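You operate a simulated robot arm through the tools that you are given. There is no shell and no other tool.

You are at the controls of a simulated robot arm. One attempt, no reset.

## Task
Read and sort the three cheques in the black rack.
Fine: run each through the white reader beside it; its display names the slot in the grey stepped rack, passed or refused.

Only the result counts: the job must be done as asked and must still hold three seconds after the hand-in. Knocking over, shifting, dropping, spilling or breaking anything else fails it.

## Robot
A 7-joint arm with a two-finger parallel gripper, fixed in place. Base frame: the origin is at the foot of the arm, x ahead of it, y to its left, z up; the work surface is at about z = 0.78. Units: m, rad, N and s.
Its first joint turns from -2.897 to 2.897 rad. Payload 1.57 kg.
The tool frame sits at the grasp point between the pads (the TCP): z along the fingers, y along the line on which they close. The tips reach 0.03 m beyond it. The gripper opens to 0.11 m. The fingers are 0.024 m wide and 0.012 m thick; the gripper's body (0.048 by 0.112 m) begins 0.078 m behind the TCP.
Orientation is told as [roll, pitch, yaw] about the base's x, y, z axes, in that order, counted from this pose: with the fingers straight down and closing along the base's y, the tool's x points along the base's -x, its y along +y and its z along -z.

## Interface
- The arm moves only by the tool play_rows. Its argument "deltas" is a list of rows, each an object of numbers (a shift or turn left out is 0, a gripper value left out holds the last): "dx", "dy", "dz": the shift along the tool's x, y, z in m; "ax", "ay", "az": the turn, a rotation vector about the tool's x, y, z in rad; "grip": the closure, from 0 (fully open) to 1 (shut). In form: [{"dx": .., "dy": .., "dz": .., "ax": .., "ay": .., "az": .., "grip": ..}, ...]. A call has 1 to 20 rows; each row shifts and turns the commanded pose from where the row before left it, along the tool's axes as they then stand. Rows are played at 5 a second. More than 0.05 m and 0.15 rad between two rows, or a gripper value outside its range, and nothing of the call is played. A pose out of reach is approached as far as the arm can. The call stops where the force on the tool passes 40 N (or 10 N more than at its start, if that is more) or the arm is blocked; 0.2 s more then pass. The fingers move at their own pace (about 0.108 m/s each) and stop on an object; they squeeze with about 25 N. The grip force told is the motor's: it shows also when the fingers shut on nothing. Time passes only in rows, and 0.2 s behind the last, so rows that do not move let the fingers close. The reply holds the time, the measured pose of the TCP, the force on the tool along the base axes, the opening and the grip force, in the units named above and with some noise, with the torque about the TCP (base axes, N m) and any sound that the robot's microphone picked up, and new pictures: "pictures" is both (left out), scene, wrist or none.
- Cameras (640 x 400 px; columns grow to the right, rows downward): "scene" is fixed at [0.3898, -0.6561, 1.3996]; the picture's right is [0.89, 0.46, 0.00], its down [0.42, -0.81, -0.40] and it looks along [-0.19, 0.36, -0.91] (base axes); focal length 214 px, centre (320, 200). "wrist" rides on the gripper at [0.07, 0.016, -0.141] in the tool frame; the picture's right is [-0.23, 0.97, 0.00], its down [-0.86, -0.20, -0.48] and it looks along [-0.47, -0.11, 0.88] (tool axes); focal length 222 px, centre (320, 200).
- lift_body(by): slides the trunk up (or, below 0, down) by that many m; the arm rides with it, the base frame stays. It gives what a move gives, with no picture.
- point_at(camera, pixels): for up to 12 pixels [column, row] of the newest picture of that camera ("zoom" is the newest enlarged one), the place [x, y, z] in the base frame of the surface seen there, good to about 0.003 m, but the place of the scene camera against the robot may be out by one fixed shift of up to 0.018 m in any direction. The clock stands still meanwhile.
- zoom(camera, box): a new picture of the part [left, top, right, bottom] of that camera's present view, enlarged. The clock stands still meanwhile.
- close_job(): hands the job in; it is judged then, once.

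Leave the gripper open and the arm clear of the work at the hand-in unless told otherwise.

The tools are called after "Emit:" as name(argument=value, ...) on one line, values as JSON. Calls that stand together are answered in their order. play_rows: Moves the arm, as the interface text tells. Its arguments: {"type":"object","properties":{"deltas":{"type":"array","items":{"type":"object","properties":{"dx":{"type":"number"},"dy":{"type":"number"},"dz":{"type":"number"},"ax":{"type":"number"},"ay":{"type":"number"},"az":{"type":"number"},"grip":{"type":"number"}}}},"pictures":{"type":"string","enum":["both","scene","wrist","none"]}},"required":["deltas"]} The other tools are called the same way: lift_body (by) slides the trunk up or down; point_at (camera, pixels) gives the place of the surface under pixels of a picture; zoom (camera, box) takes an enlarged picture of a part of a camera's view; close_job () hands the job in.

At the start:

```text
t: 0.0
eef_pos: [0.2571, -0.5177, 1.1373]
ee_rot: [0.0, 0.0, 0.0]
contact_force: [-0.2, 0.7, -0.3]
ft_torque: [0.01, 0.0, 0.04]
gripper_width: 0.1101
grasp_force: 0.1
trunk travel left (down, up): [-0.425, 0.185]
```

scene: 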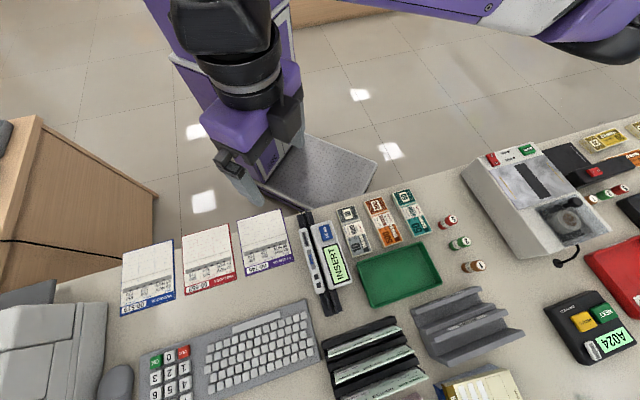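
wrist: 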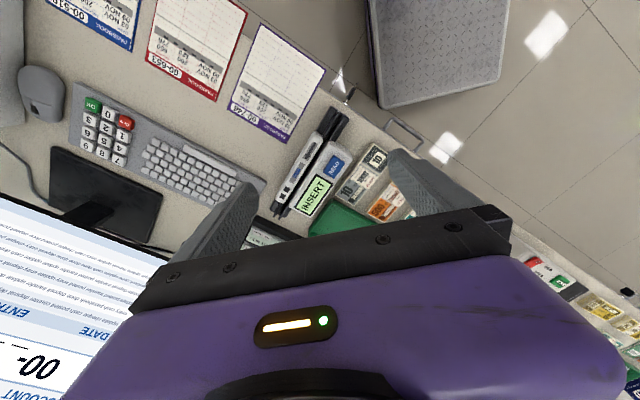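

I see the black rack with cheques near (370,360), the reader with the "INSERT" display near (325,260), and the grey stepped rack near (465,325). I'll zoom in on each.

Emit:
zoom(camera="scene", box=[280, 300, 440, 400])

Emit:
zoom(camera="scene", box=[280, 200, 376, 320])

Emit:
zoom(camera="scene", box=[400, 275, 540, 400])

```text
4.00 times, centred on (360, 350) of scene
```

zoom: 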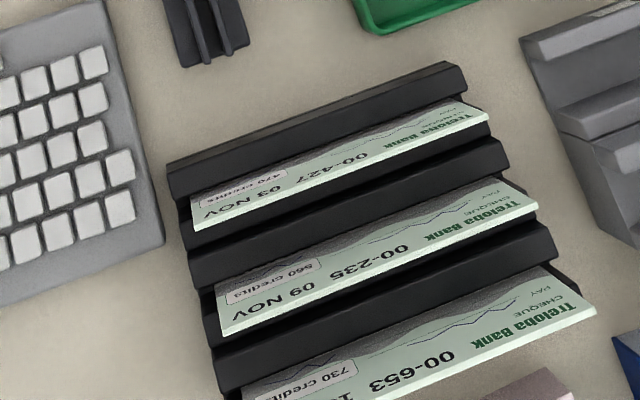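

```text
3.33 times, centred on (328, 260) of scene
```

zoom: 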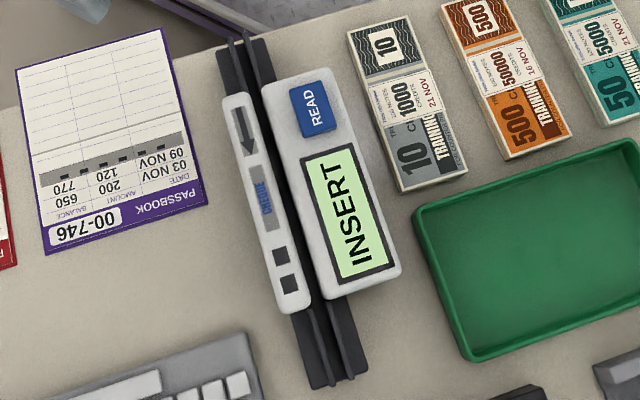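

```text
3.20 times, centred on (470, 338) of scene
```

zoom: 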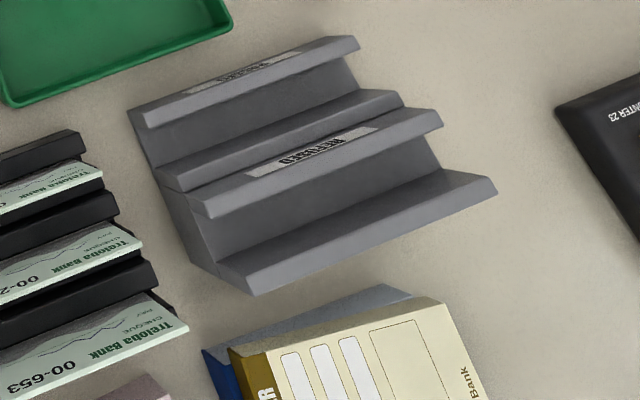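

The reader has a slot with rails sticking out at both ends, an arrow on its left half and a READ label or button. I'll measure it first (on the newest zoom this is the grey rack; then I'll use the scene pixels).

Emit:
point_at(camera="zoom", pixels=[[145, 120], [350, 45], [160, 175], [395, 97], [175, 190], [205, 210], [435, 118], [200, 270], [250, 287], [485, 190], [330, 210], [280, 115]])

Emit:
point_at(camera="scene", pixels=[[316, 219], [321, 285], [330, 267], [301, 213], [309, 212], [328, 312], [335, 309], [326, 231], [337, 265], [316, 245], [321, 260], [312, 260]])

Emit:
zoom(camera="scene", box=[288, 204, 352, 260])

Emit:
zoom(camera="scene", box=[296, 260, 360, 320])

```text
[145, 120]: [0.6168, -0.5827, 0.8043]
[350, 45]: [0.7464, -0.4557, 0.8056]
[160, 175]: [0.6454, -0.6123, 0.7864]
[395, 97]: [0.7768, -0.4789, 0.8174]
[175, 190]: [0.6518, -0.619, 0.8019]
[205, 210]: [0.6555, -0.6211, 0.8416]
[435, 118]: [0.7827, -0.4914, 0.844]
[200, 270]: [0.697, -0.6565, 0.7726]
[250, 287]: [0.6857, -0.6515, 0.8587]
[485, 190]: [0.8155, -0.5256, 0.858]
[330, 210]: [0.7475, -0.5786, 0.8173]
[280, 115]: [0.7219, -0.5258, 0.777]
```

```text
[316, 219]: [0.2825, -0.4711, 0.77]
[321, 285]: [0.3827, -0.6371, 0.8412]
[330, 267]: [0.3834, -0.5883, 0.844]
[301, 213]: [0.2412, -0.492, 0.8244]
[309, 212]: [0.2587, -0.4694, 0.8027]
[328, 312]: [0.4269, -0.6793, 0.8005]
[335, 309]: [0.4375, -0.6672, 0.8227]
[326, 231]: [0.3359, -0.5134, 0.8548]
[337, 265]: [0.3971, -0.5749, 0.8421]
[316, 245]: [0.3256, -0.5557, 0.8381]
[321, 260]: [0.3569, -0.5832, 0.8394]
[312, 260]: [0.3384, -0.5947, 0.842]
```

```text
7.14 times, centred on (320, 232) of scene
```

zoom: 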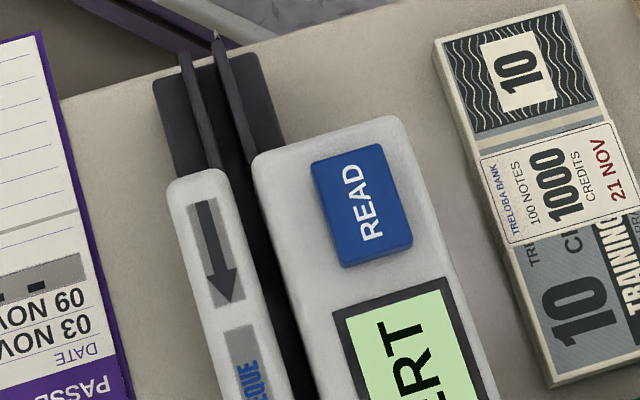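

```text
6.67 times, centred on (328, 290) of scene
```

zoom: 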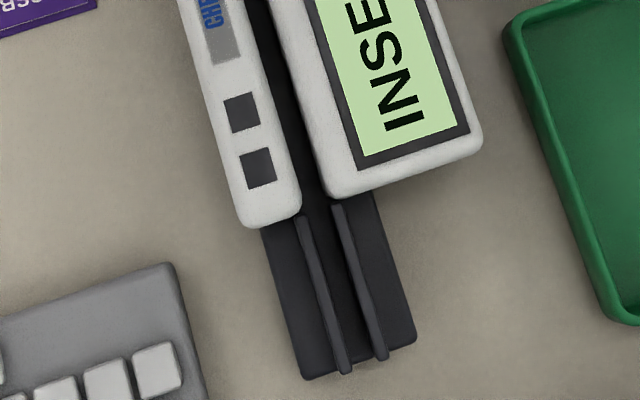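

Now I'll measure the black rack and the cheques in an enlarged view.

Emit:
zoom(camera="scene", box=[310, 305, 450, 400])

Emit:
point_at(camera="scene", pixels=[[328, 356], [402, 329], [328, 351], [396, 326], [335, 382], [414, 351], [334, 374], [407, 348], [344, 397], [428, 377], [345, 345], [380, 330]])

Emit:
point_at(camera="scene", pixels=[[325, 346], [395, 318], [330, 368], [404, 337], [335, 393], [418, 360], [322, 340], [391, 316], [420, 368], [409, 341], [398, 322], [380, 345]])

```text
4.21 times, centred on (380, 352) of scene
```

zoom: 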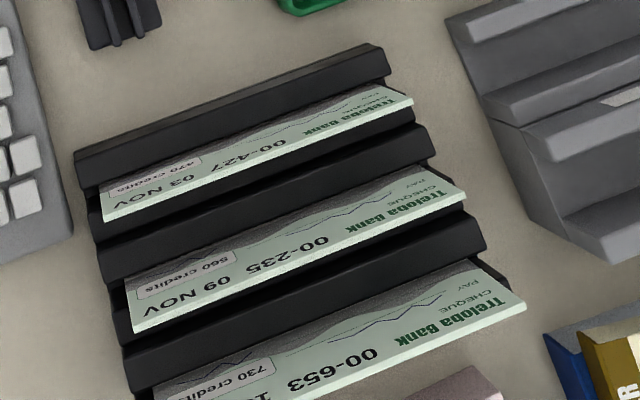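

```text
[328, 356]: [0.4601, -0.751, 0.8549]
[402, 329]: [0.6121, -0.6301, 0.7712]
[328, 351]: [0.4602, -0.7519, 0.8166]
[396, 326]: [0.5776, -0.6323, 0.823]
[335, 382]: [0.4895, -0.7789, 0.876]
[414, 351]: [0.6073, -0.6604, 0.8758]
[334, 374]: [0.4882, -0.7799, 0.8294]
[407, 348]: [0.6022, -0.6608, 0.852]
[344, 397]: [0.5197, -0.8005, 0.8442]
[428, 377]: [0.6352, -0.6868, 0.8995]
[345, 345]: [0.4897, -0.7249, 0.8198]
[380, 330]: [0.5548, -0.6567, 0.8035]
```

```text
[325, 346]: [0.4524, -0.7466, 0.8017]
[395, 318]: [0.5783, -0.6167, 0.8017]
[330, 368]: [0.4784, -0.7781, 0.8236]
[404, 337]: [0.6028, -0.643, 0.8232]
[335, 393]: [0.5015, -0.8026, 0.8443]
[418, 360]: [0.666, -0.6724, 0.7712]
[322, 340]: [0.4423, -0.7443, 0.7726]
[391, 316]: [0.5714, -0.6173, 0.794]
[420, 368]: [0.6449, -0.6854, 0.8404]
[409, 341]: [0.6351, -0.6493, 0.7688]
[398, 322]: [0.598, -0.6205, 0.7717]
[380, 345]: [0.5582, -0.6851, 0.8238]
```

Let me look at the reader through the wrist camera, which isn't subject to the scene camera's shift.

Emit:
zoom(camera="wrist", box=[250, 90, 410, 240])

Emit:
point_at(camera="wrist", pixels=[[331, 110], [341, 117], [338, 125], [300, 175], [283, 215], [321, 160], [288, 170], [308, 220], [340, 160], [305, 205], [298, 160], [318, 150]])

```text
2.67 times, centred on (330, 165) of wrist
```

zoom: 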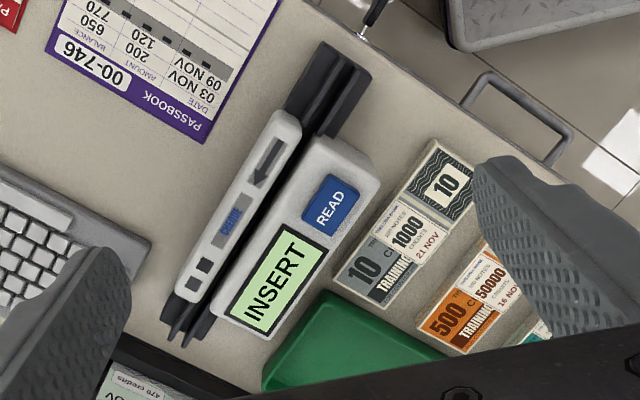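

```text
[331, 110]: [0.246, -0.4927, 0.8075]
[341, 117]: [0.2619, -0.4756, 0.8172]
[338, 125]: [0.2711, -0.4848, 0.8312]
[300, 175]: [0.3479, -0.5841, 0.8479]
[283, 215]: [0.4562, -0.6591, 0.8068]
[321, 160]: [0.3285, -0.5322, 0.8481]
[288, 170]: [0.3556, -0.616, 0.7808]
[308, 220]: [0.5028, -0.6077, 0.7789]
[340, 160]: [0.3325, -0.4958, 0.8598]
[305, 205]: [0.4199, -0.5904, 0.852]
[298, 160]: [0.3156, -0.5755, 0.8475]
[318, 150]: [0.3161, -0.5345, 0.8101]
```

I'll lower the gripper to about z 1.01 over the reader, well above its 0.85 top, for a closer look at it.

Emit:
play_rows(deltas=[{"dx": 0.002, "dy": -0.007, "dz": 0.032}, {"dx": 0.002, "dy": -0.007, "dz": 0.032}, {"dx": 0.002, "dy": -0.007, "dz": 0.032}, {"dx": 0.001, "dy": -0.007, "dz": 0.032}, {}], pictures="wrist")

```text
t: 1.2
eef_pos: [0.2494, -0.5473, 1.0088]
ee_rot: [-0.001, 0.0, -0.001]
contact_force: [0.0, -0.7, -0.6]
ft_torque: [0.03, -0.01, -0.03]
gripper_width: 0.1097
grasp_force: 0.1
trunk travel left (down, up): [-0.425, 0.185]
```

wrist: 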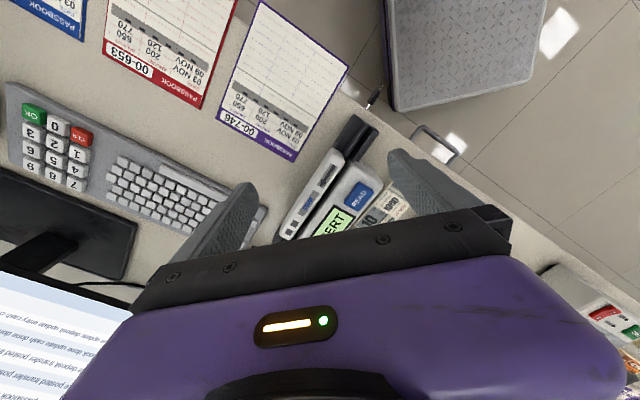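

Emit:
zoom(camera="wrist", box=[260, 105, 400, 245])

Emit:
point_at(camera="wrist", pixels=[[40, 260], [120, 250], [10, 180], [100, 390], [200, 180]])

```text
2.86 times, centred on (330, 175) of wrist
```

zoom: 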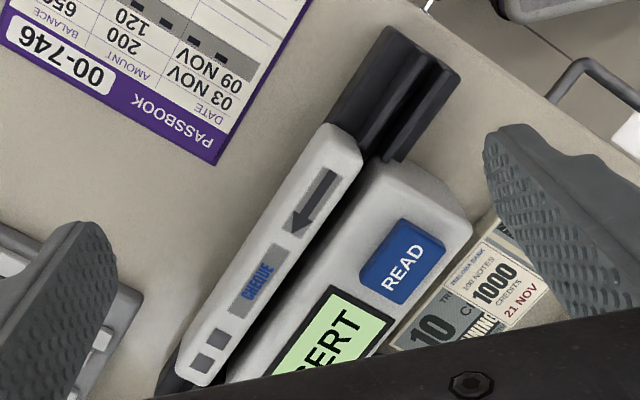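

```text
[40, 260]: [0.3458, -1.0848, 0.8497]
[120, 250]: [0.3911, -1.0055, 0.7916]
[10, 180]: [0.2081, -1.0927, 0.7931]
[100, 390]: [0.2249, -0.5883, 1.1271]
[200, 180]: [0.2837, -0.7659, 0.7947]
```

I'll turn the tool to yaw −45° so that the fingers would close across the reader's channel and the camera looks along it.

Emit:
play_rows(deltas=[{"az": 0.131}, {"az": 0.131}, {"az": 0.131}, {"az": 0.131}, {"az": 0.131}, {"az": 0.13}, {}], pictures="wrist")

Emit:
zoom(camera="wrist", box=[220, 50, 420, 230])

```text
t: 2.8
eef_pos: [0.2494, -0.5454, 1.0093]
ee_rot: [-0.001, 0.001, -0.786]
contact_force: [0.4, -0.2, -0.3]
ft_torque: [0.0, -0.03, -0.02]
gripper_width: 0.11
grasp_force: 0.0
trunk travel left (down, up): [-0.425, 0.185]
```

wrist: 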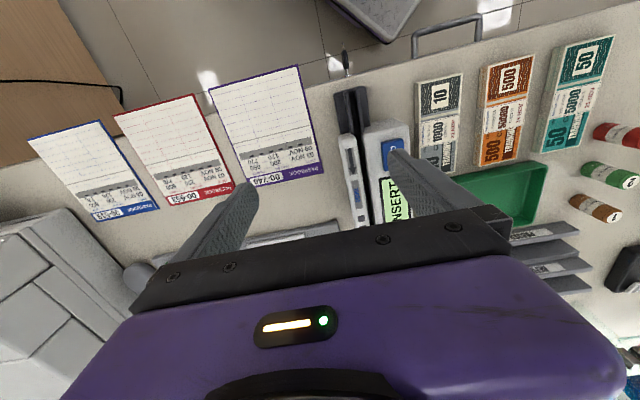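

```text
2.22 times, centred on (320, 140) of wrist
```

zoom: 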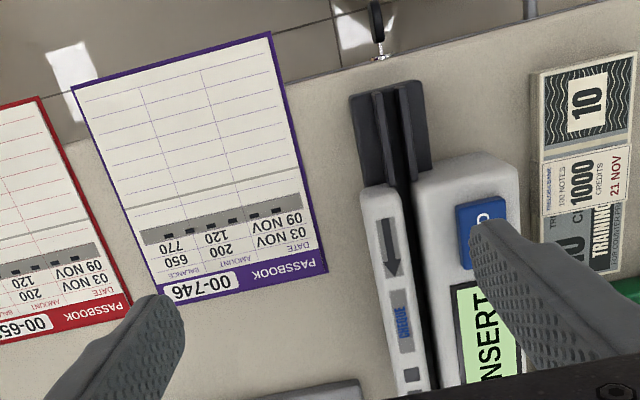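

Emit:
play_rows(deltas=[{"dx": -0.033, "dy": 0.019}, {"dx": -0.033, "dy": 0.019}, {"dx": -0.033, "dy": 0.019}, {}], pictures="wrist")

Emit:
zoom(camera="wrist", box=[240, 30, 400, 220])

```text
t: 3.8
eef_pos: [0.3604, -0.5742, 1.007]
ee_rot: [-0.001, -0.001, -0.787]
contact_force: [-0.1, 0.3, 0.3]
ft_torque: [0.0, -0.02, -0.02]
gripper_width: 0.1103
grasp_force: 0.0
trunk travel left (down, up): [-0.425, 0.185]
```

wrist: 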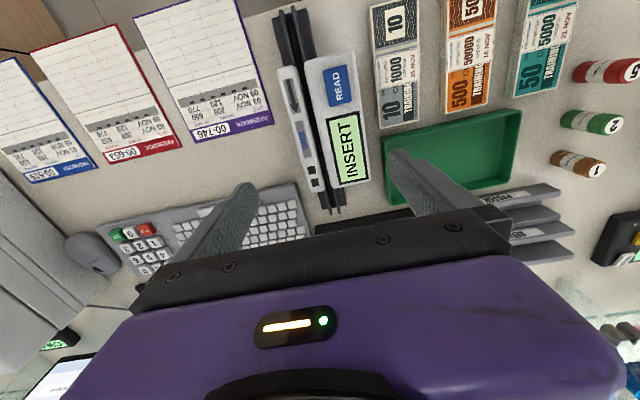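

```text
2.11 times, centred on (320, 125) of wrist
```

zoom: 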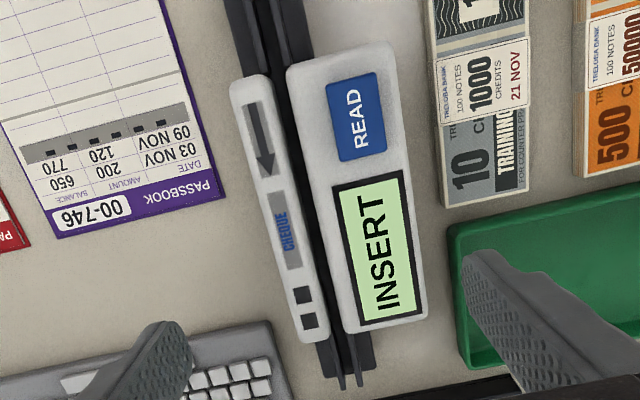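

I'll take two close-ups of the reader channel and measure its edges.

Emit:
zoom(camera="wrist", box=[265, 0, 365, 110])

Emit:
point_at(camera="wrist", pixels=[[297, 68], [306, 68], [301, 68], [304, 95], [313, 95], [308, 95], [317, 165], [326, 170], [288, 40], [283, 40], [302, 45], [307, 45]])

Emit:
zoom(camera="wrist", box=[280, 110, 380, 220])

```text
3.64 times, centred on (315, 55) of wrist
```

zoom: 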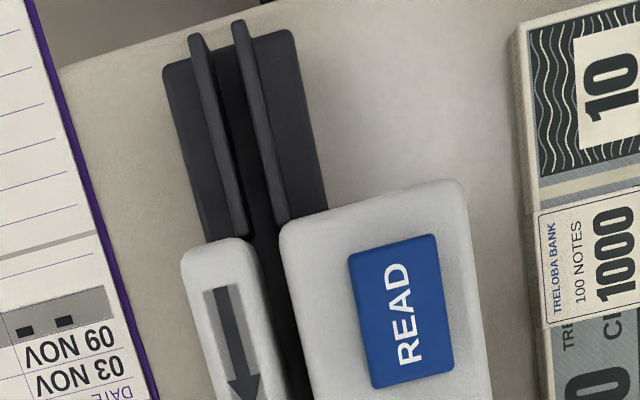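

```text
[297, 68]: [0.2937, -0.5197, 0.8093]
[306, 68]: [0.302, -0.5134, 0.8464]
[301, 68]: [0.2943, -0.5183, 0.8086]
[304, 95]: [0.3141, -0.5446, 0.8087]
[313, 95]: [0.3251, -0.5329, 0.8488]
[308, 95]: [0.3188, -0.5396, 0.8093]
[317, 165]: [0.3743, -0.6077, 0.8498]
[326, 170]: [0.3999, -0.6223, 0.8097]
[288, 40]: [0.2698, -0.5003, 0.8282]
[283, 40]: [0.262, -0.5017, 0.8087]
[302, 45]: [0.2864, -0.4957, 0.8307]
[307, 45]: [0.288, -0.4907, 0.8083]
```

```text
3.64 times, centred on (330, 165) of wrist
```

zoom: 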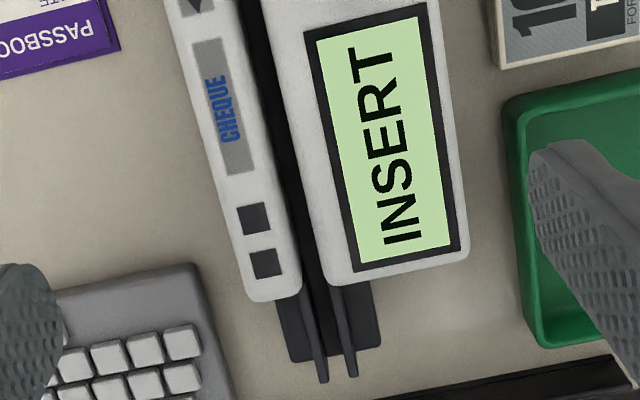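

The channel floor is at z≈0.809, the reader's top at 0.848, and the channel centre line lies on x+y≈−0.220 running at −45°. Next I'll move over the black rack, keeping this yaw, to look at the cheque faces.

Emit:
play_rows(deltas=[{"dx": -0.04, "dy": 0.006, "dz": -0.01}, {"dx": -0.04, "dy": 0.006, "dz": -0.01}, {"dx": -0.04, "dy": 0.006, "dz": -0.01}, {"dx": -0.04, "dy": 0.006, "dz": -0.01}, {"dx": -0.035, "dy": 0.007}, {}], pictures="wrist")

Emit:
zoom(camera="wrist", box=[220, 60, 420, 230])

```text
t: 5.2
eef_pos: [0.5157, -0.6933, 1.0495]
ee_rot: [0.0, 0.0, -0.79]
contact_force: [-0.3, -0.3, 1.1]
ft_torque: [0.03, -0.01, 0.01]
gripper_width: 0.1101
grasp_force: 0.1
trunk travel left (down, up): [-0.425, 0.185]
```

wrist: 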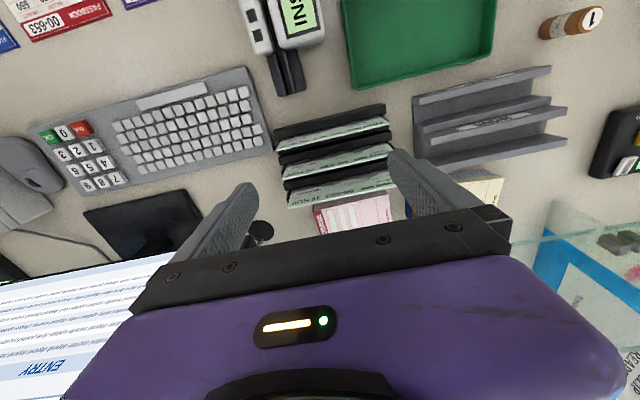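

```text
2.35 times, centred on (320, 145) of wrist
```

zoom: 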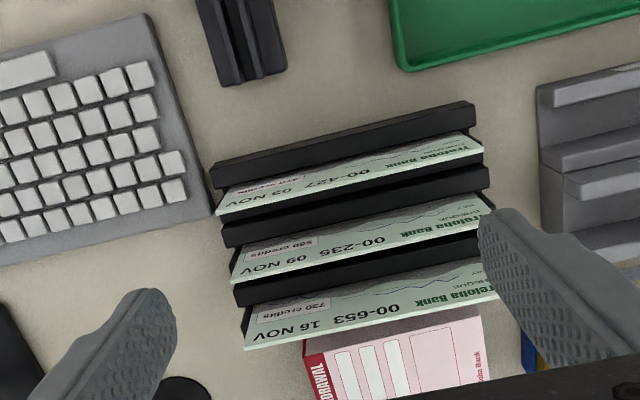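

Emit:
zoom(camera="wrist", box=[265, 95, 405, 215])

```text
3.33 times, centred on (335, 155) of wrist
```

zoom: 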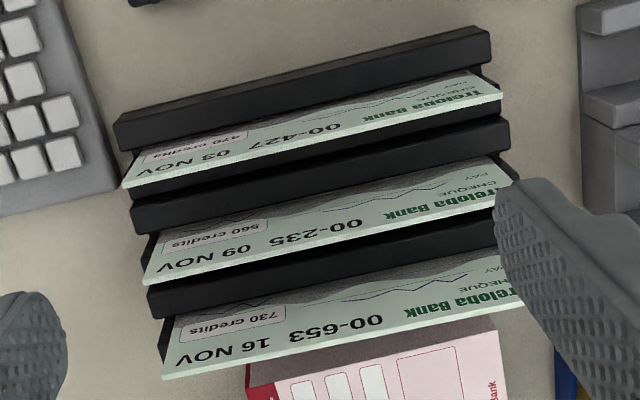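

Emit:
point_at(camera="zoom", pixels=[[126, 184], [495, 97], [300, 143], [150, 160], [120, 135], [485, 45], [146, 281], [485, 207], [320, 241], [165, 374], [515, 303], [340, 337]])

Emit:
point_at(camera="zoom", pixels=[[124, 188], [501, 97], [145, 285], [162, 378], [135, 225], [505, 140], [152, 312], [490, 237], [480, 80], [300, 130], [120, 155], [490, 75]])

```text
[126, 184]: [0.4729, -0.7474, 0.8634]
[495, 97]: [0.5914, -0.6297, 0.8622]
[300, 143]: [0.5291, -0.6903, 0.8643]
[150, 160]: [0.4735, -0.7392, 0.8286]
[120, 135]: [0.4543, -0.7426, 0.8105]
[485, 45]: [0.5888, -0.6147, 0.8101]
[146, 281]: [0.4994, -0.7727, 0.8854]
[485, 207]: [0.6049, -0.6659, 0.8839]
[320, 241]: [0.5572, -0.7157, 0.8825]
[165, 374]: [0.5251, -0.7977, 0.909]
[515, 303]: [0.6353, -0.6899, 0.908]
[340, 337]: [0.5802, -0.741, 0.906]
```

```text
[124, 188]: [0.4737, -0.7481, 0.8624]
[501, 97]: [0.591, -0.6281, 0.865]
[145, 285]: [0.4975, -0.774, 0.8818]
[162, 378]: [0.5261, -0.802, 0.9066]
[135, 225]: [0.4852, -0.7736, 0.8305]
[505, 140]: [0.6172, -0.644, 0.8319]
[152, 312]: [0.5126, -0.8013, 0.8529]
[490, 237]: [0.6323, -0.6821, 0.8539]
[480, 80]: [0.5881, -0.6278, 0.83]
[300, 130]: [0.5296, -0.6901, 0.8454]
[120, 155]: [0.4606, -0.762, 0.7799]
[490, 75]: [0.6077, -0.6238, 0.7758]
```

The cheque tops are at z≈0.863/0.884/0.907. They are 0.168 m long and centred on x+y≈−0.156. Next I'll measure the lean of the cheque faces.

Emit:
point_at(camera="zoom", pixels=[[340, 335], [338, 325], [336, 315], [333, 305], [330, 295], [328, 286], [318, 238], [316, 228], [314, 218], [312, 208], [310, 199], [300, 125]])

Emit:
zoom(camera="wrist", box=[400, 50, 580, 180])

```text
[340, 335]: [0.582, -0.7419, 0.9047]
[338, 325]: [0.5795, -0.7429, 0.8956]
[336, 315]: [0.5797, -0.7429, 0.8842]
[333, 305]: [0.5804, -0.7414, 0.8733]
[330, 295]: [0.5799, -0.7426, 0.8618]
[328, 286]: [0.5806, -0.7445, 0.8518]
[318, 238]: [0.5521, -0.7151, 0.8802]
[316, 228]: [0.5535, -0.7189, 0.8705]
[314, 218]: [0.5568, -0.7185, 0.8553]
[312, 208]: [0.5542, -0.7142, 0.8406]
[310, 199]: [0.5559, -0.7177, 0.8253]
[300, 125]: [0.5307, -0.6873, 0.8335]
```

```text
3.08 times, centred on (490, 115) of wrist
```

zoom: 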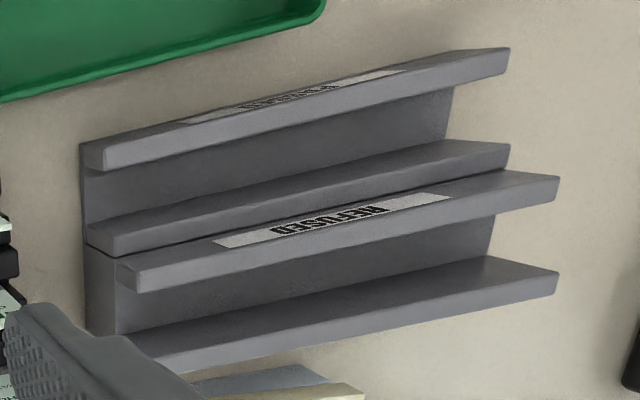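

Faces are vertical. Now I'll measure the grey rack, which has lip 1, wall 1, lip 2 labelled "REFUSED", and wall 2.

Emit:
point_at(camera="zoom", pixels=[[105, 155], [500, 60], [300, 105], [300, 140], [300, 175], [300, 195], [115, 235], [505, 155], [320, 220], [320, 265], [320, 310], [330, 330]])

Emit:
point_at(camera="zoom", pixels=[[135, 275], [550, 185], [170, 360], [550, 285], [90, 200], [120, 300], [290, 95], [310, 215], [320, 295], [450, 130], [490, 240], [80, 150]])

Emit:
zoom(camera="wrist", box=[420, 60, 500, 110])

```text
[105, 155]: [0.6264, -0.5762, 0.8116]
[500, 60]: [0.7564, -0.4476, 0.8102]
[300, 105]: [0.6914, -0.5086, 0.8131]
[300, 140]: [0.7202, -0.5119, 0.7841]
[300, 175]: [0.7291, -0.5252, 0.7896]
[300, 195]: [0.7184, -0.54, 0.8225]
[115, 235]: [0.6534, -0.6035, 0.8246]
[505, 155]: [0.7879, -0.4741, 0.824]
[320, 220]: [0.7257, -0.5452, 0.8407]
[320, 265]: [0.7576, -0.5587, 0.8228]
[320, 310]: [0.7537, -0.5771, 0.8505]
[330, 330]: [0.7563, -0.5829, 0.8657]
```

```text
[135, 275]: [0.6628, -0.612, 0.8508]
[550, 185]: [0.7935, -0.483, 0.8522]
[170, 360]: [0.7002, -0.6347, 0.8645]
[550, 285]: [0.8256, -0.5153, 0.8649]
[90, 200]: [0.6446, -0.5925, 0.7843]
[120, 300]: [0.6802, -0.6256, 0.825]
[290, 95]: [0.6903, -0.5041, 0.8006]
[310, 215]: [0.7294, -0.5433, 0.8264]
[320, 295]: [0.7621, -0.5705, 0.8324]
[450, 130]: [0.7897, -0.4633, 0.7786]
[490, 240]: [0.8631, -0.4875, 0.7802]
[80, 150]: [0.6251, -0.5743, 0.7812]
```

```text
8.00 times, centred on (460, 85) of wrist
```

zoom: 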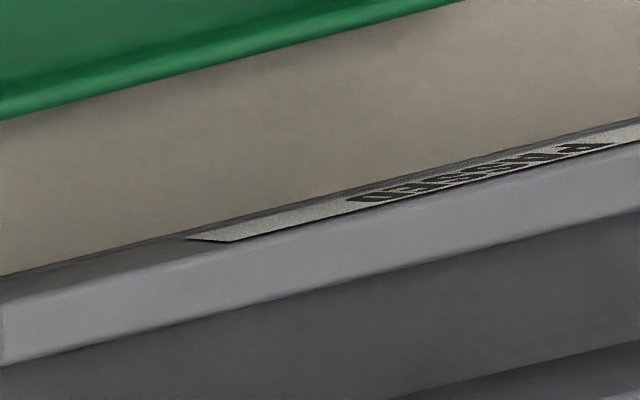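

Both grey slots are clear to me now: the front one (lip at z 0.811) is "PASSED" and the back one (lip at z 0.851) is "REFUSED". Next I'll turn to yaw +45° at this safe height, so the fingers would close across the cheques.

Emit:
play_rows(deltas=[{"az": -0.1432}, {"az": -0.1432}, {"az": -0.1432}, {"az": -0.1432}, {"az": -0.1432}, {"az": -0.1432}, {"az": -0.1432}, {"az": -0.1432}, {"az": -0.1432}, {"az": -0.1432}, {"az": -0.1432}, {}], pictures="both")

```text
t: 7.8
eef_pos: [0.5204, -0.6913, 1.0491]
ee_rot: [0.0, 0.0, 0.79]
contact_force: [-0.4, 0.2, -0.2]
ft_torque: [-0.03, 0.01, -0.01]
gripper_width: 0.1101
grasp_force: 0.0
trunk travel left (down, up): [-0.425, 0.185]
```

scene: 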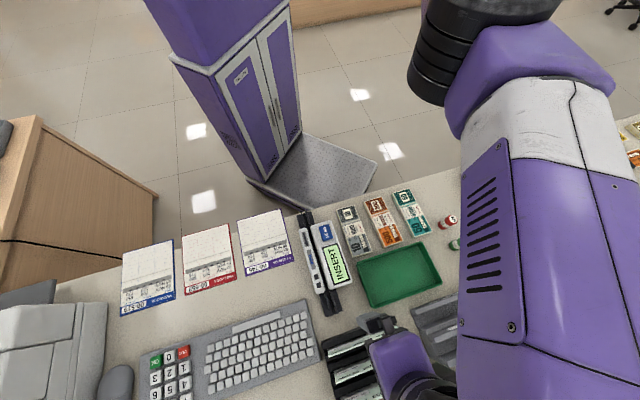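
wrist: 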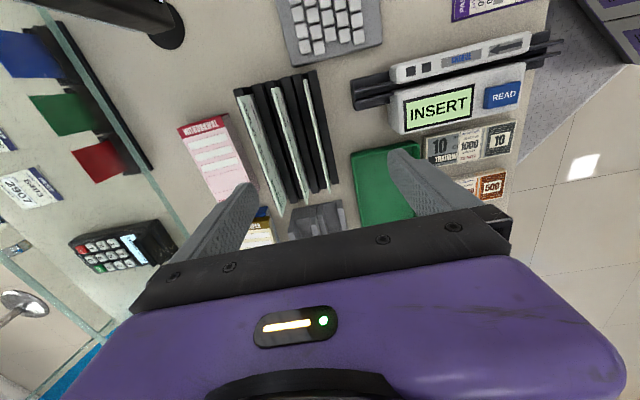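

Yaw +45° is reachable. I'll zoom on the cheques from above and check where the glass screen stands.

Emit:
zoom(camera="wrist", box=[220, 60, 360, 220])

Emit:
point_at(camera="wrist", pixels=[[242, 95], [262, 165], [278, 205], [276, 85], [300, 165], [307, 197], [308, 78], [322, 140], [328, 185], [100, 100], [165, 200], [215, 160]])

```text
2.50 times, centred on (290, 140) of wrist
```

zoom: 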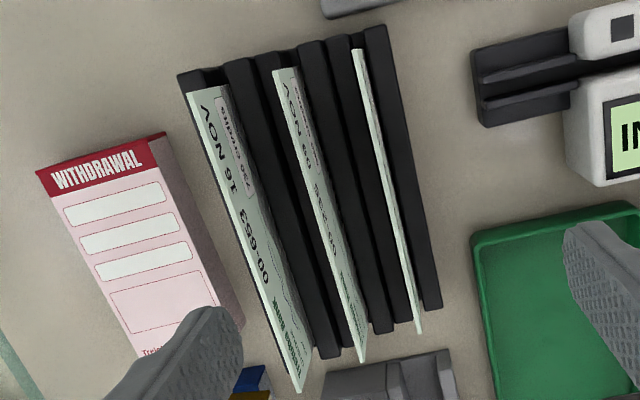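

```text
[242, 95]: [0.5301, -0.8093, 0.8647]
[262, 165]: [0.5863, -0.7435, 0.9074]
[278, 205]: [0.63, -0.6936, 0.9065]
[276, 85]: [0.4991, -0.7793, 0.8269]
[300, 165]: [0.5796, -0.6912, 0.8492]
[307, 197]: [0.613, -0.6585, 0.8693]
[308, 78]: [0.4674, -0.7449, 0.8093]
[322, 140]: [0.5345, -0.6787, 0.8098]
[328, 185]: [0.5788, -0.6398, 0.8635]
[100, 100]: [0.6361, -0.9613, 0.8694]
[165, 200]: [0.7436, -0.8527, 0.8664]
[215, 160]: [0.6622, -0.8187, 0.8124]
```

I'll start with the back cheque (00‑653): narrow the gripper to about 35 mm, move above its centre (0.585, −0.741), and lower to z≈0.95.

Emit:
play_rows(deltas=[{"dx": -0.0036, "dy": -0.027, "grip": 0.69}, {"dx": -0.0036, "dy": -0.027}, {"dx": -0.0036, "dy": -0.027}, {"dz": 0.03}, {"dz": 0.03}, {"dz": 0.035}, {}], pictures="both")

Emit:
zoom(camera="wrist", box=[250, 70, 410, 220])

```text
t: 9.4
eef_pos: [0.5635, -0.6763, 0.9498]
ee_rot: [-0.001, 0.0, 0.788]
contact_force: [-0.1, 0.8, -0.5]
ft_torque: [0.0, 0.01, 0.02]
gripper_width: 0.0346
grasp_force: 0.0
out of reach, approached as far as the arm can: row 1, 2, 3
trunk travel left (down, up): [-0.425, 0.185]
```

scene: 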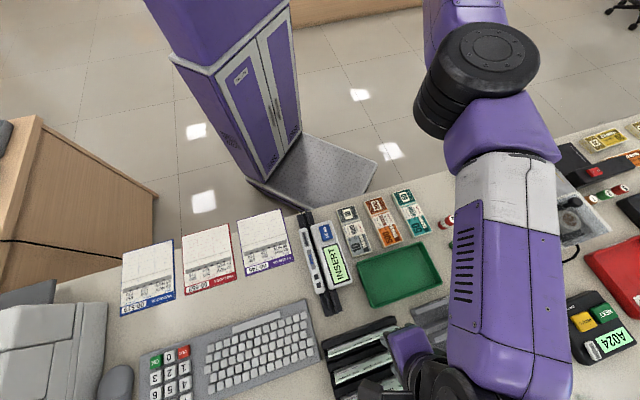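
wrist: 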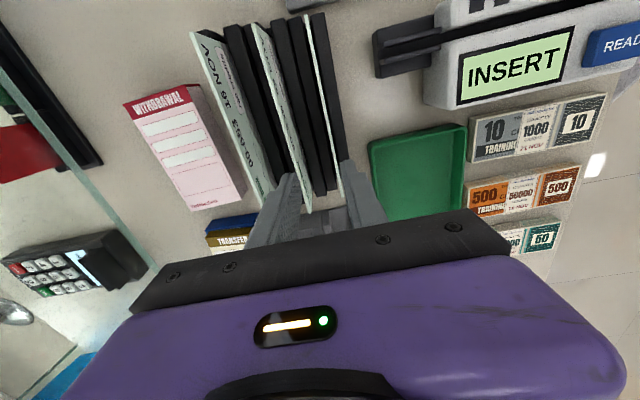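

```text
2.67 times, centred on (330, 145) of wrist
```

zoom: 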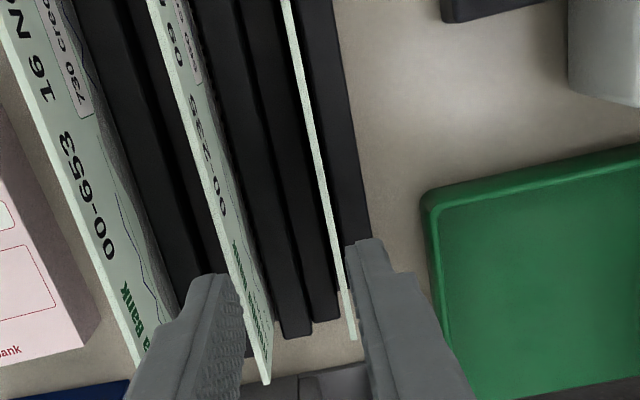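

The arm couldn't reach that spot at that height: it stopped at (0.564, −0.676). I'll lift slightly and try again from here in small steps.

Emit:
play_rows(deltas=[{"dz": -0.02}, {"dx": 0.01, "dy": -0.02}, {"dx": 0.01, "dy": -0.02}, {"dx": 0.01, "dy": -0.02}, {}], pictures="none")

```text
t: 10.6
eef_pos: [0.5637, -0.6777, 0.9695]
ee_rot: [0.0, -0.001, 0.787]
contact_force: [-0.5, -0.4, 0.6]
ft_torque: [0.01, -0.01, 0.02]
gripper_width: 0.0344
grasp_force: 0.0
out of reach, approached as far as the arm can: row 2, 3, 4
trunk travel left (down, up): [-0.425, 0.185]
```

I'll raise the tool 0.12 m and then lower the trunk 0.1 m, which should give the arm more horizontal reach.

Emit:
play_rows(deltas=[{"dz": -0.04}, {"dz": -0.04}, {"dz": -0.04}, {}], pictures="none")

Emit:
lift_body(by=-0.1)

Emit:
play_rows(deltas=[{"dx": 0.01, "dy": -0.02}, {"dx": 0.01, "dy": -0.02}, {"dx": 0.01, "dy": -0.02}, {}], pictures="scene")

```text
t: 11.6
eef_pos: [0.5629, -0.6722, 1.0896]
ee_rot: [0.001, 0.0, 0.791]
contact_force: [0.9, -0.9, -0.2]
ft_torque: [-0.01, 0.01, -0.01]
gripper_width: 0.034
grasp_force: 0.0
out of reach, approached as far as the arm can: row 3
trunk travel left (down, up): [-0.425, 0.185]
```

```text
t: 12.9
eef_pos: [0.5618, -0.6719, 0.9903]
ee_rot: [0.001, 0.001, 0.79]
contact_force: [0.3, -0.5, 0.4]
ft_torque: [-0.03, -0.03, 0.0]
gripper_width: 0.0342
grasp_force: 0.1
trunk travel left (down, up): [-0.325, 0.285]
```

```text
t: 13.9
eef_pos: [0.5634, -0.6736, 0.9881]
ee_rot: [0.001, -0.001, 0.789]
contact_force: [0.3, 0.5, 0.2]
ft_torque: [-0.02, -0.01, 0.04]
gripper_width: 0.0343
grasp_force: 0.0
out of reach, approached as far as the arm can: row 1, 2, 3
trunk travel left (down, up): [-0.325, 0.285]
```

scene: 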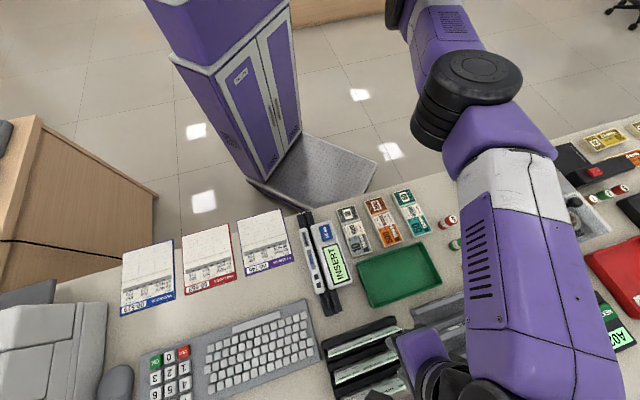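

The limit looks like a wrist-joint limit rather than radius. I'll test by turning back to yaw 0 and going to the same place.

Emit:
play_rows(deltas=[{"az": 0.1315}, {"az": 0.1315}, {"az": 0.1315}, {"az": 0.1315}, {"az": 0.1315}, {"az": 0.1315}, {"dx": -0.007, "dy": -0.022}, {"dx": -0.007, "dy": -0.022}, {"dx": -0.007, "dy": -0.022}, {}], pictures="none")

```text
t: 16.1
eef_pos: [0.5617, -0.6726, 0.9888]
ee_rot: [-0.001, -0.001, 0.001]
contact_force: [-0.7, 0.9, 0.6]
ft_torque: [0.03, -0.01, -0.02]
gripper_width: 0.0341
grasp_force: 0.1
out of reach, approached as far as the arm can: row 7, 8, 9
trunk travel left (down, up): [-0.325, 0.285]
```

The limit doesn't depend on yaw. I'll probe whether it is a radius limit by moving sideways towards (0.62, −0.62) and then outward.

Emit:
play_rows(deltas=[{"dx": -0.03, "dy": 0.025}, {"dx": -0.03, "dy": 0.025}, {"dx": -0.02, "dy": -0.02}, {"dx": -0.02, "dy": -0.02}, {"dx": -0.02, "dy": -0.02}, {}], pictures="none")

```text
t: 17.5
eef_pos: [0.6502, -0.6335, 0.9876]
ee_rot: [0.0, -0.001, 0.0]
contact_force: [-0.5, 0.6, 0.3]
ft_torque: [0.03, -0.03, 0.02]
gripper_width: 0.0343
grasp_force: 0.0
out of reach, approached as far as the arm can: row 3, 4, 5
trunk travel left (down, up): [-0.325, 0.285]
```

The boundary isn't a simple circle, so the arm's elbow posture must matter. I'll look at the scene picture to see how the arm lies.

Emit:
play_rows(deltas=[{}], pictures="both")

```text
t: 17.9
eef_pos: [0.6509, -0.6338, 0.9874]
ee_rot: [0.002, 0.001, 0.0]
contact_force: [-0.2, 0.1, -1.1]
ft_torque: [0.02, 0.02, 0.02]
gripper_width: 0.0344
grasp_force: 0.0
trunk travel left (down, up): [-0.325, 0.285]
```

scene: 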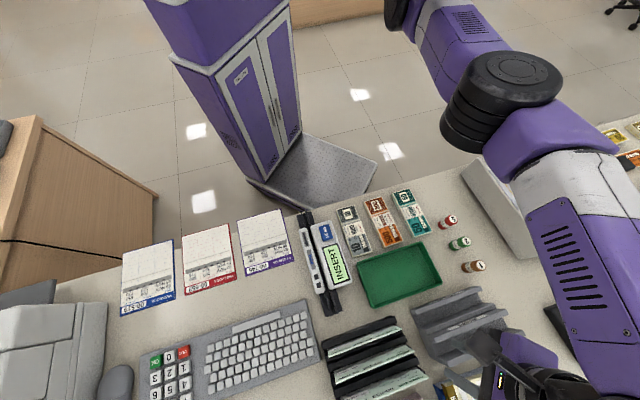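
wrist: 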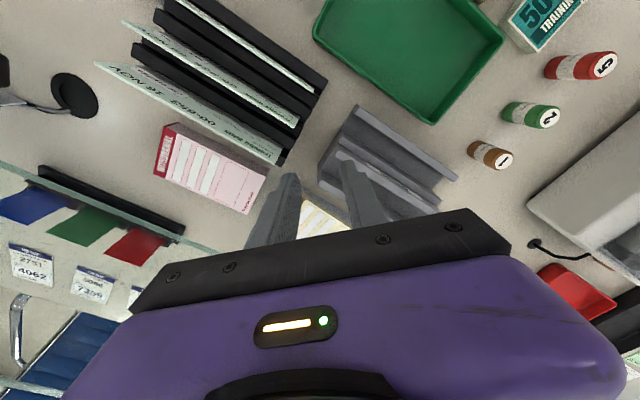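

The elbow is swung out to the side. I'll try a different trunk height: raise the trunk by 0.2 m, bring the tool back down to the same height, and try reaching outward again.

Emit:
lift_body(by=0.2)

Emit:
play_rows(deltas=[{"dz": 0.04}, {"dz": 0.04}, {"dz": 0.04}, {"dz": 0.04}, {"dz": 0.04}, {"dx": -0.02, "dy": -0.02}, {"dx": -0.02, "dy": -0.02}, {}], pictures="scene")

```text
t: 20.1
eef_pos: [0.6512, -0.6328, 1.1864]
ee_rot: [0.0, -0.001, 0.001]
contact_force: [0.0, 0.2, 0.5]
ft_torque: [-0.01, 0.0, 0.03]
gripper_width: 0.034
grasp_force: 0.0
trunk travel left (down, up): [-0.525, 0.085]
```

```text
t: 21.9
eef_pos: [0.6577, -0.6233, 0.9867]
ee_rot: [0.001, 0.0, -0.001]
contact_force: [-0.3, -0.7, 0.4]
ft_torque: [0.02, -0.02, 0.0]
gripper_width: 0.0342
grasp_force: 0.0
out of reach, approached as far as the arm can: row 5, 6, 7
trunk travel left (down, up): [-0.525, 0.085]
```

scene: 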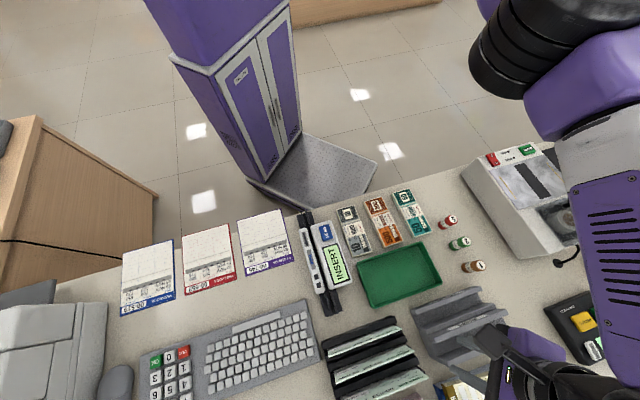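

I'll use point_at on the arm itself to understand its posture.

Emit:
point_at(camera="scene", pixels=[[500, 70], [580, 30], [600, 70], [620, 150], [620, 240], [625, 320], [590, 380], [540, 345], [500, 350], [488, 8], [230, 20], [210, 90]])

```text
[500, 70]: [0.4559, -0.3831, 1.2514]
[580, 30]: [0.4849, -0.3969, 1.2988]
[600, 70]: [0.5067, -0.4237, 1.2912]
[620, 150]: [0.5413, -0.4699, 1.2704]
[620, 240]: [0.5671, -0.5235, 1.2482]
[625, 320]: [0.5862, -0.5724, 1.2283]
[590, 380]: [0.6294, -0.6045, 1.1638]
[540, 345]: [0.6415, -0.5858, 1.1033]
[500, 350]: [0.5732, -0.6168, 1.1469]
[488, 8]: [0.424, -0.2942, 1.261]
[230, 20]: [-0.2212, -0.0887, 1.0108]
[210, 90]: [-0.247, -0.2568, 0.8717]
```

The arm is nearly stretched with the elbow to the left. I'll pull back to about (0.45, −0.58), return the trunk to its starting height, and extend again straight outwards at a lower height.

Emit:
play_rows(deltas=[{"dx": 0.04, "dy": 0.009, "dz": -0.03}, {"dx": 0.04, "dy": 0.009, "dz": -0.03}, {"dx": 0.04, "dy": 0.009, "dz": -0.03}, {"dx": 0.04, "dy": 0.009, "dz": -0.03}, {"dx": 0.047, "dy": 0.007}, {}], pictures="none")

Emit:
lift_body(by=-0.1)

Emit:
play_rows(deltas=[{"dx": -0.02, "dy": -0.03, "dz": 0.01}, {"dx": -0.02, "dy": -0.03, "dz": 0.01}, {"dx": -0.02, "dy": -0.025, "dz": 0.01}, {"dx": -0.02, "dy": -0.025, "dz": 0.01}, {"dx": -0.02, "dy": -0.02}, {"dx": -0.02, "dy": -0.02}, {}], pictures="scene")

```text
refused: row 1 steps farther than a row can; nothing moved
```

```text
t: 23.2
eef_pos: [0.6572, -0.6237, 0.8865]
ee_rot: [0.001, 0.0, 0.0]
contact_force: [0.1, -0.4, 1.0]
ft_torque: [0.03, 0.01, -0.02]
gripper_width: 0.0341
grasp_force: 0.0
trunk travel left (down, up): [-0.425, 0.185]
```

```text
t: 24.8
eef_pos: [0.6663, -0.6178, 0.8866]
ee_rot: [0.0, 0.001, 0.0]
contact_force: [-0.3, 0.6, -0.3]
ft_torque: [0.02, -0.01, 0.0]
gripper_width: 0.0343
grasp_force: 0.1
out of reach, approached as far as the arm can: row 1, 2, 3, 4, 5, 6
trunk travel left (down, up): [-0.425, 0.185]
```

scene: 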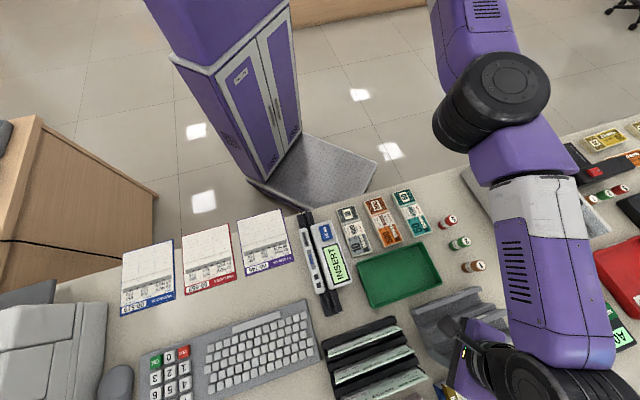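

A row was too long, so that call was refused and the trunk came down with the tool low. No contact registered, since forces stayed under 1 N. I'll raise straight up right away.

Emit:
play_rows(deltas=[{"dz": -0.04}, {"dz": -0.04}, {"dz": -0.04}, {}], pictures="both")

```text
t: 25.8
eef_pos: [0.6688, -0.6246, 1.0063]
ee_rot: [0.002, 0.001, 0.0]
contact_force: [-0.6, -0.2, 0.3]
ft_torque: [-0.01, -0.01, 0.0]
gripper_width: 0.0341
grasp_force: 0.0
out of reach, approached as far as the arm can: row 2
trunk travel left (down, up): [-0.425, 0.185]
```

scene: 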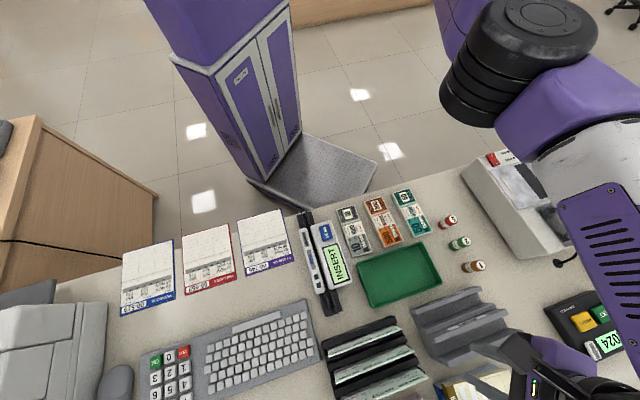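
wrist: 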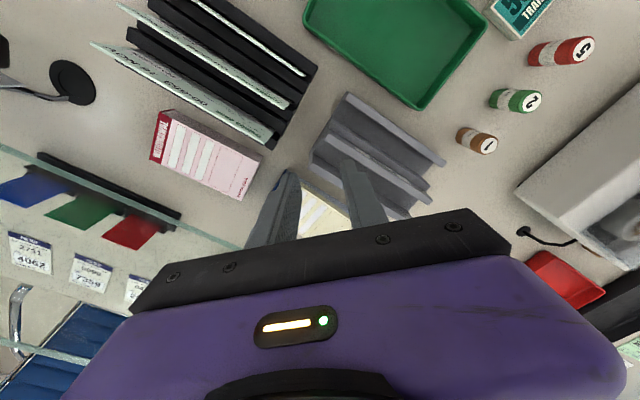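

Nothing was disturbed. Now I'll retract to about (0.45, −0.55) at z≈1.05 in legal steps.

Emit:
play_rows(deltas=[{"dx": 0.036, "dy": 0.012, "dz": -0.01}, {"dx": 0.036, "dy": 0.012, "dz": -0.01}, {"dx": 0.036, "dy": 0.012, "dz": -0.01}, {"dx": 0.036, "dy": 0.012, "dz": -0.01}, {"dx": 0.036, "dy": 0.012}, {"dx": 0.036, "dy": 0.012}, {}], pictures="scene")

```text
t: 27.4
eef_pos: [0.5095, -0.692, 1.0501]
ee_rot: [0.001, 0.001, 0.001]
contact_force: [-0.4, -0.2, 0.0]
ft_torque: [0.02, -0.01, 0.0]
gripper_width: 0.0341
grasp_force: 0.1
out of reach, approached as far as the arm can: row 1, 2, 3, 4, 5, 6
trunk travel left (down, up): [-0.425, 0.185]
```

scene: 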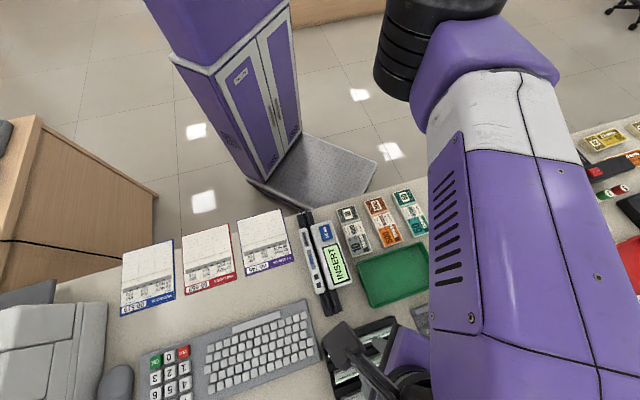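

The arm seems to pivot about a fixed elbow near (0.41, −0.24), as if a shoulder joint were at its stop. I'll test a small inward move from here.

Emit:
play_rows(deltas=[{"dx": 0.03}, {"dy": 0.03}, {"dx": 0.03}, {"dy": 0.03}, {}], pictures="scene")

Emit:
point_at(camera="scene", pixels=[[400, 60], [440, 30], [490, 50], [480, 100], [460, 200], [460, 320], [410, 350], [370, 360], [520, 120], [395, 10]])

```text
t: 28.6
eef_pos: [0.4627, -0.7029, 1.0551]
ee_rot: [0.001, 0.0, -0.002]
contact_force: [-0.3, -0.7, 0.1]
ft_torque: [0.01, 0.0, 0.01]
gripper_width: 0.0341
grasp_force: 0.0
out of reach, approached as far as the arm can: row 1, 2, 3, 4
trunk travel left (down, up): [-0.425, 0.185]
```

scene: 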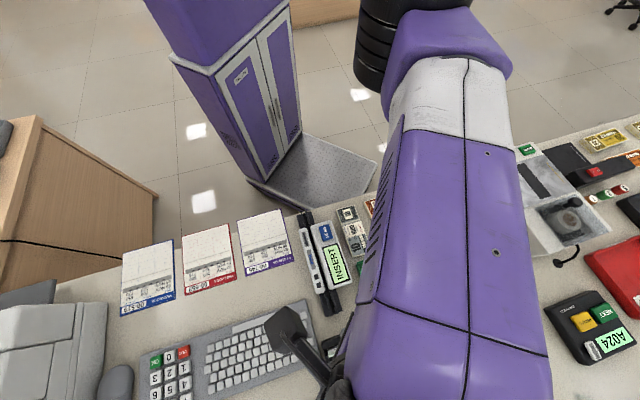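

```text
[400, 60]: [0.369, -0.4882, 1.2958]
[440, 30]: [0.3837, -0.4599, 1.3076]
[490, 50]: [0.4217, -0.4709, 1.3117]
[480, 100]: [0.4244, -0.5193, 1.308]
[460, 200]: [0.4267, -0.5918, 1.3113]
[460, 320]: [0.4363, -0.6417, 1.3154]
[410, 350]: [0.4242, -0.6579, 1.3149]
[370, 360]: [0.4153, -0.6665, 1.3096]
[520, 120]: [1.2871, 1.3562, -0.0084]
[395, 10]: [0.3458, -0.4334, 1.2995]
```

The forearm sits at z≈1.31, close under the scene camera. I'll lower the trunk a little (the tips stay above 0.96) so I can see more of the arm.

Emit:
lift_body(by=-0.05)

Emit:
play_rows(deltas=[{"dz": -0.04}, {"dz": -0.04}, {"dz": -0.04}, {}], pictures="none")

```text
t: 29.6
eef_pos: [0.4637, -0.7028, 1.0054]
ee_rot: [0.002, 0.001, 0.0]
contact_force: [-0.4, 0.0, 0.5]
ft_torque: [0.0, 0.0, 0.01]
gripper_width: 0.0341
grasp_force: 0.1
trunk travel left (down, up): [-0.375, 0.235]
```

```text
t: 30.6
eef_pos: [0.4587, -0.6854, 1.1222]
ee_rot: [0.003, 0.001, 0.001]
contact_force: [0.8, -0.7, 0.3]
ft_torque: [0.05, -0.02, 0.02]
gripper_width: 0.0342
grasp_force: 0.1
out of reach, approached as far as the arm can: row 2, 3
trunk travel left (down, up): [-0.375, 0.235]
```

Emit:
lift_body(by=-0.15)

Emit:
play_rows(deltas=[{}], pictures="both")

```text
t: 32.3
eef_pos: [0.4585, -0.6869, 0.9725]
ee_rot: [0.002, 0.001, -0.001]
contact_force: [0.2, 0.1, 0.3]
ft_torque: [-0.01, 0.0, 0.02]
gripper_width: 0.0342
grasp_force: 0.1
trunk travel left (down, up): [-0.225, 0.385]
```

```text
t: 32.7
eef_pos: [0.459, -0.6862, 0.973]
ee_rot: [0.003, -0.001, 0.001]
contact_force: [-0.4, -0.9, 0.2]
ft_torque: [-0.02, -0.01, -0.03]
gripper_width: 0.0342
grasp_force: 0.0
trunk travel left (down, up): [-0.225, 0.385]
```

scene: 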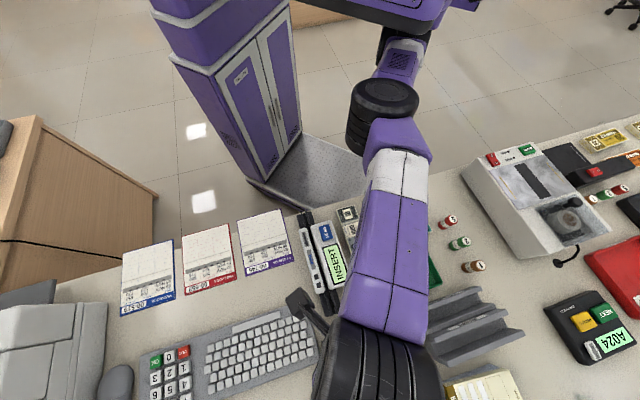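
wrist: 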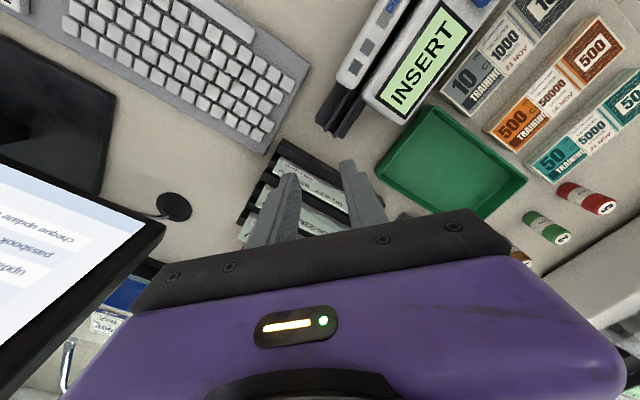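

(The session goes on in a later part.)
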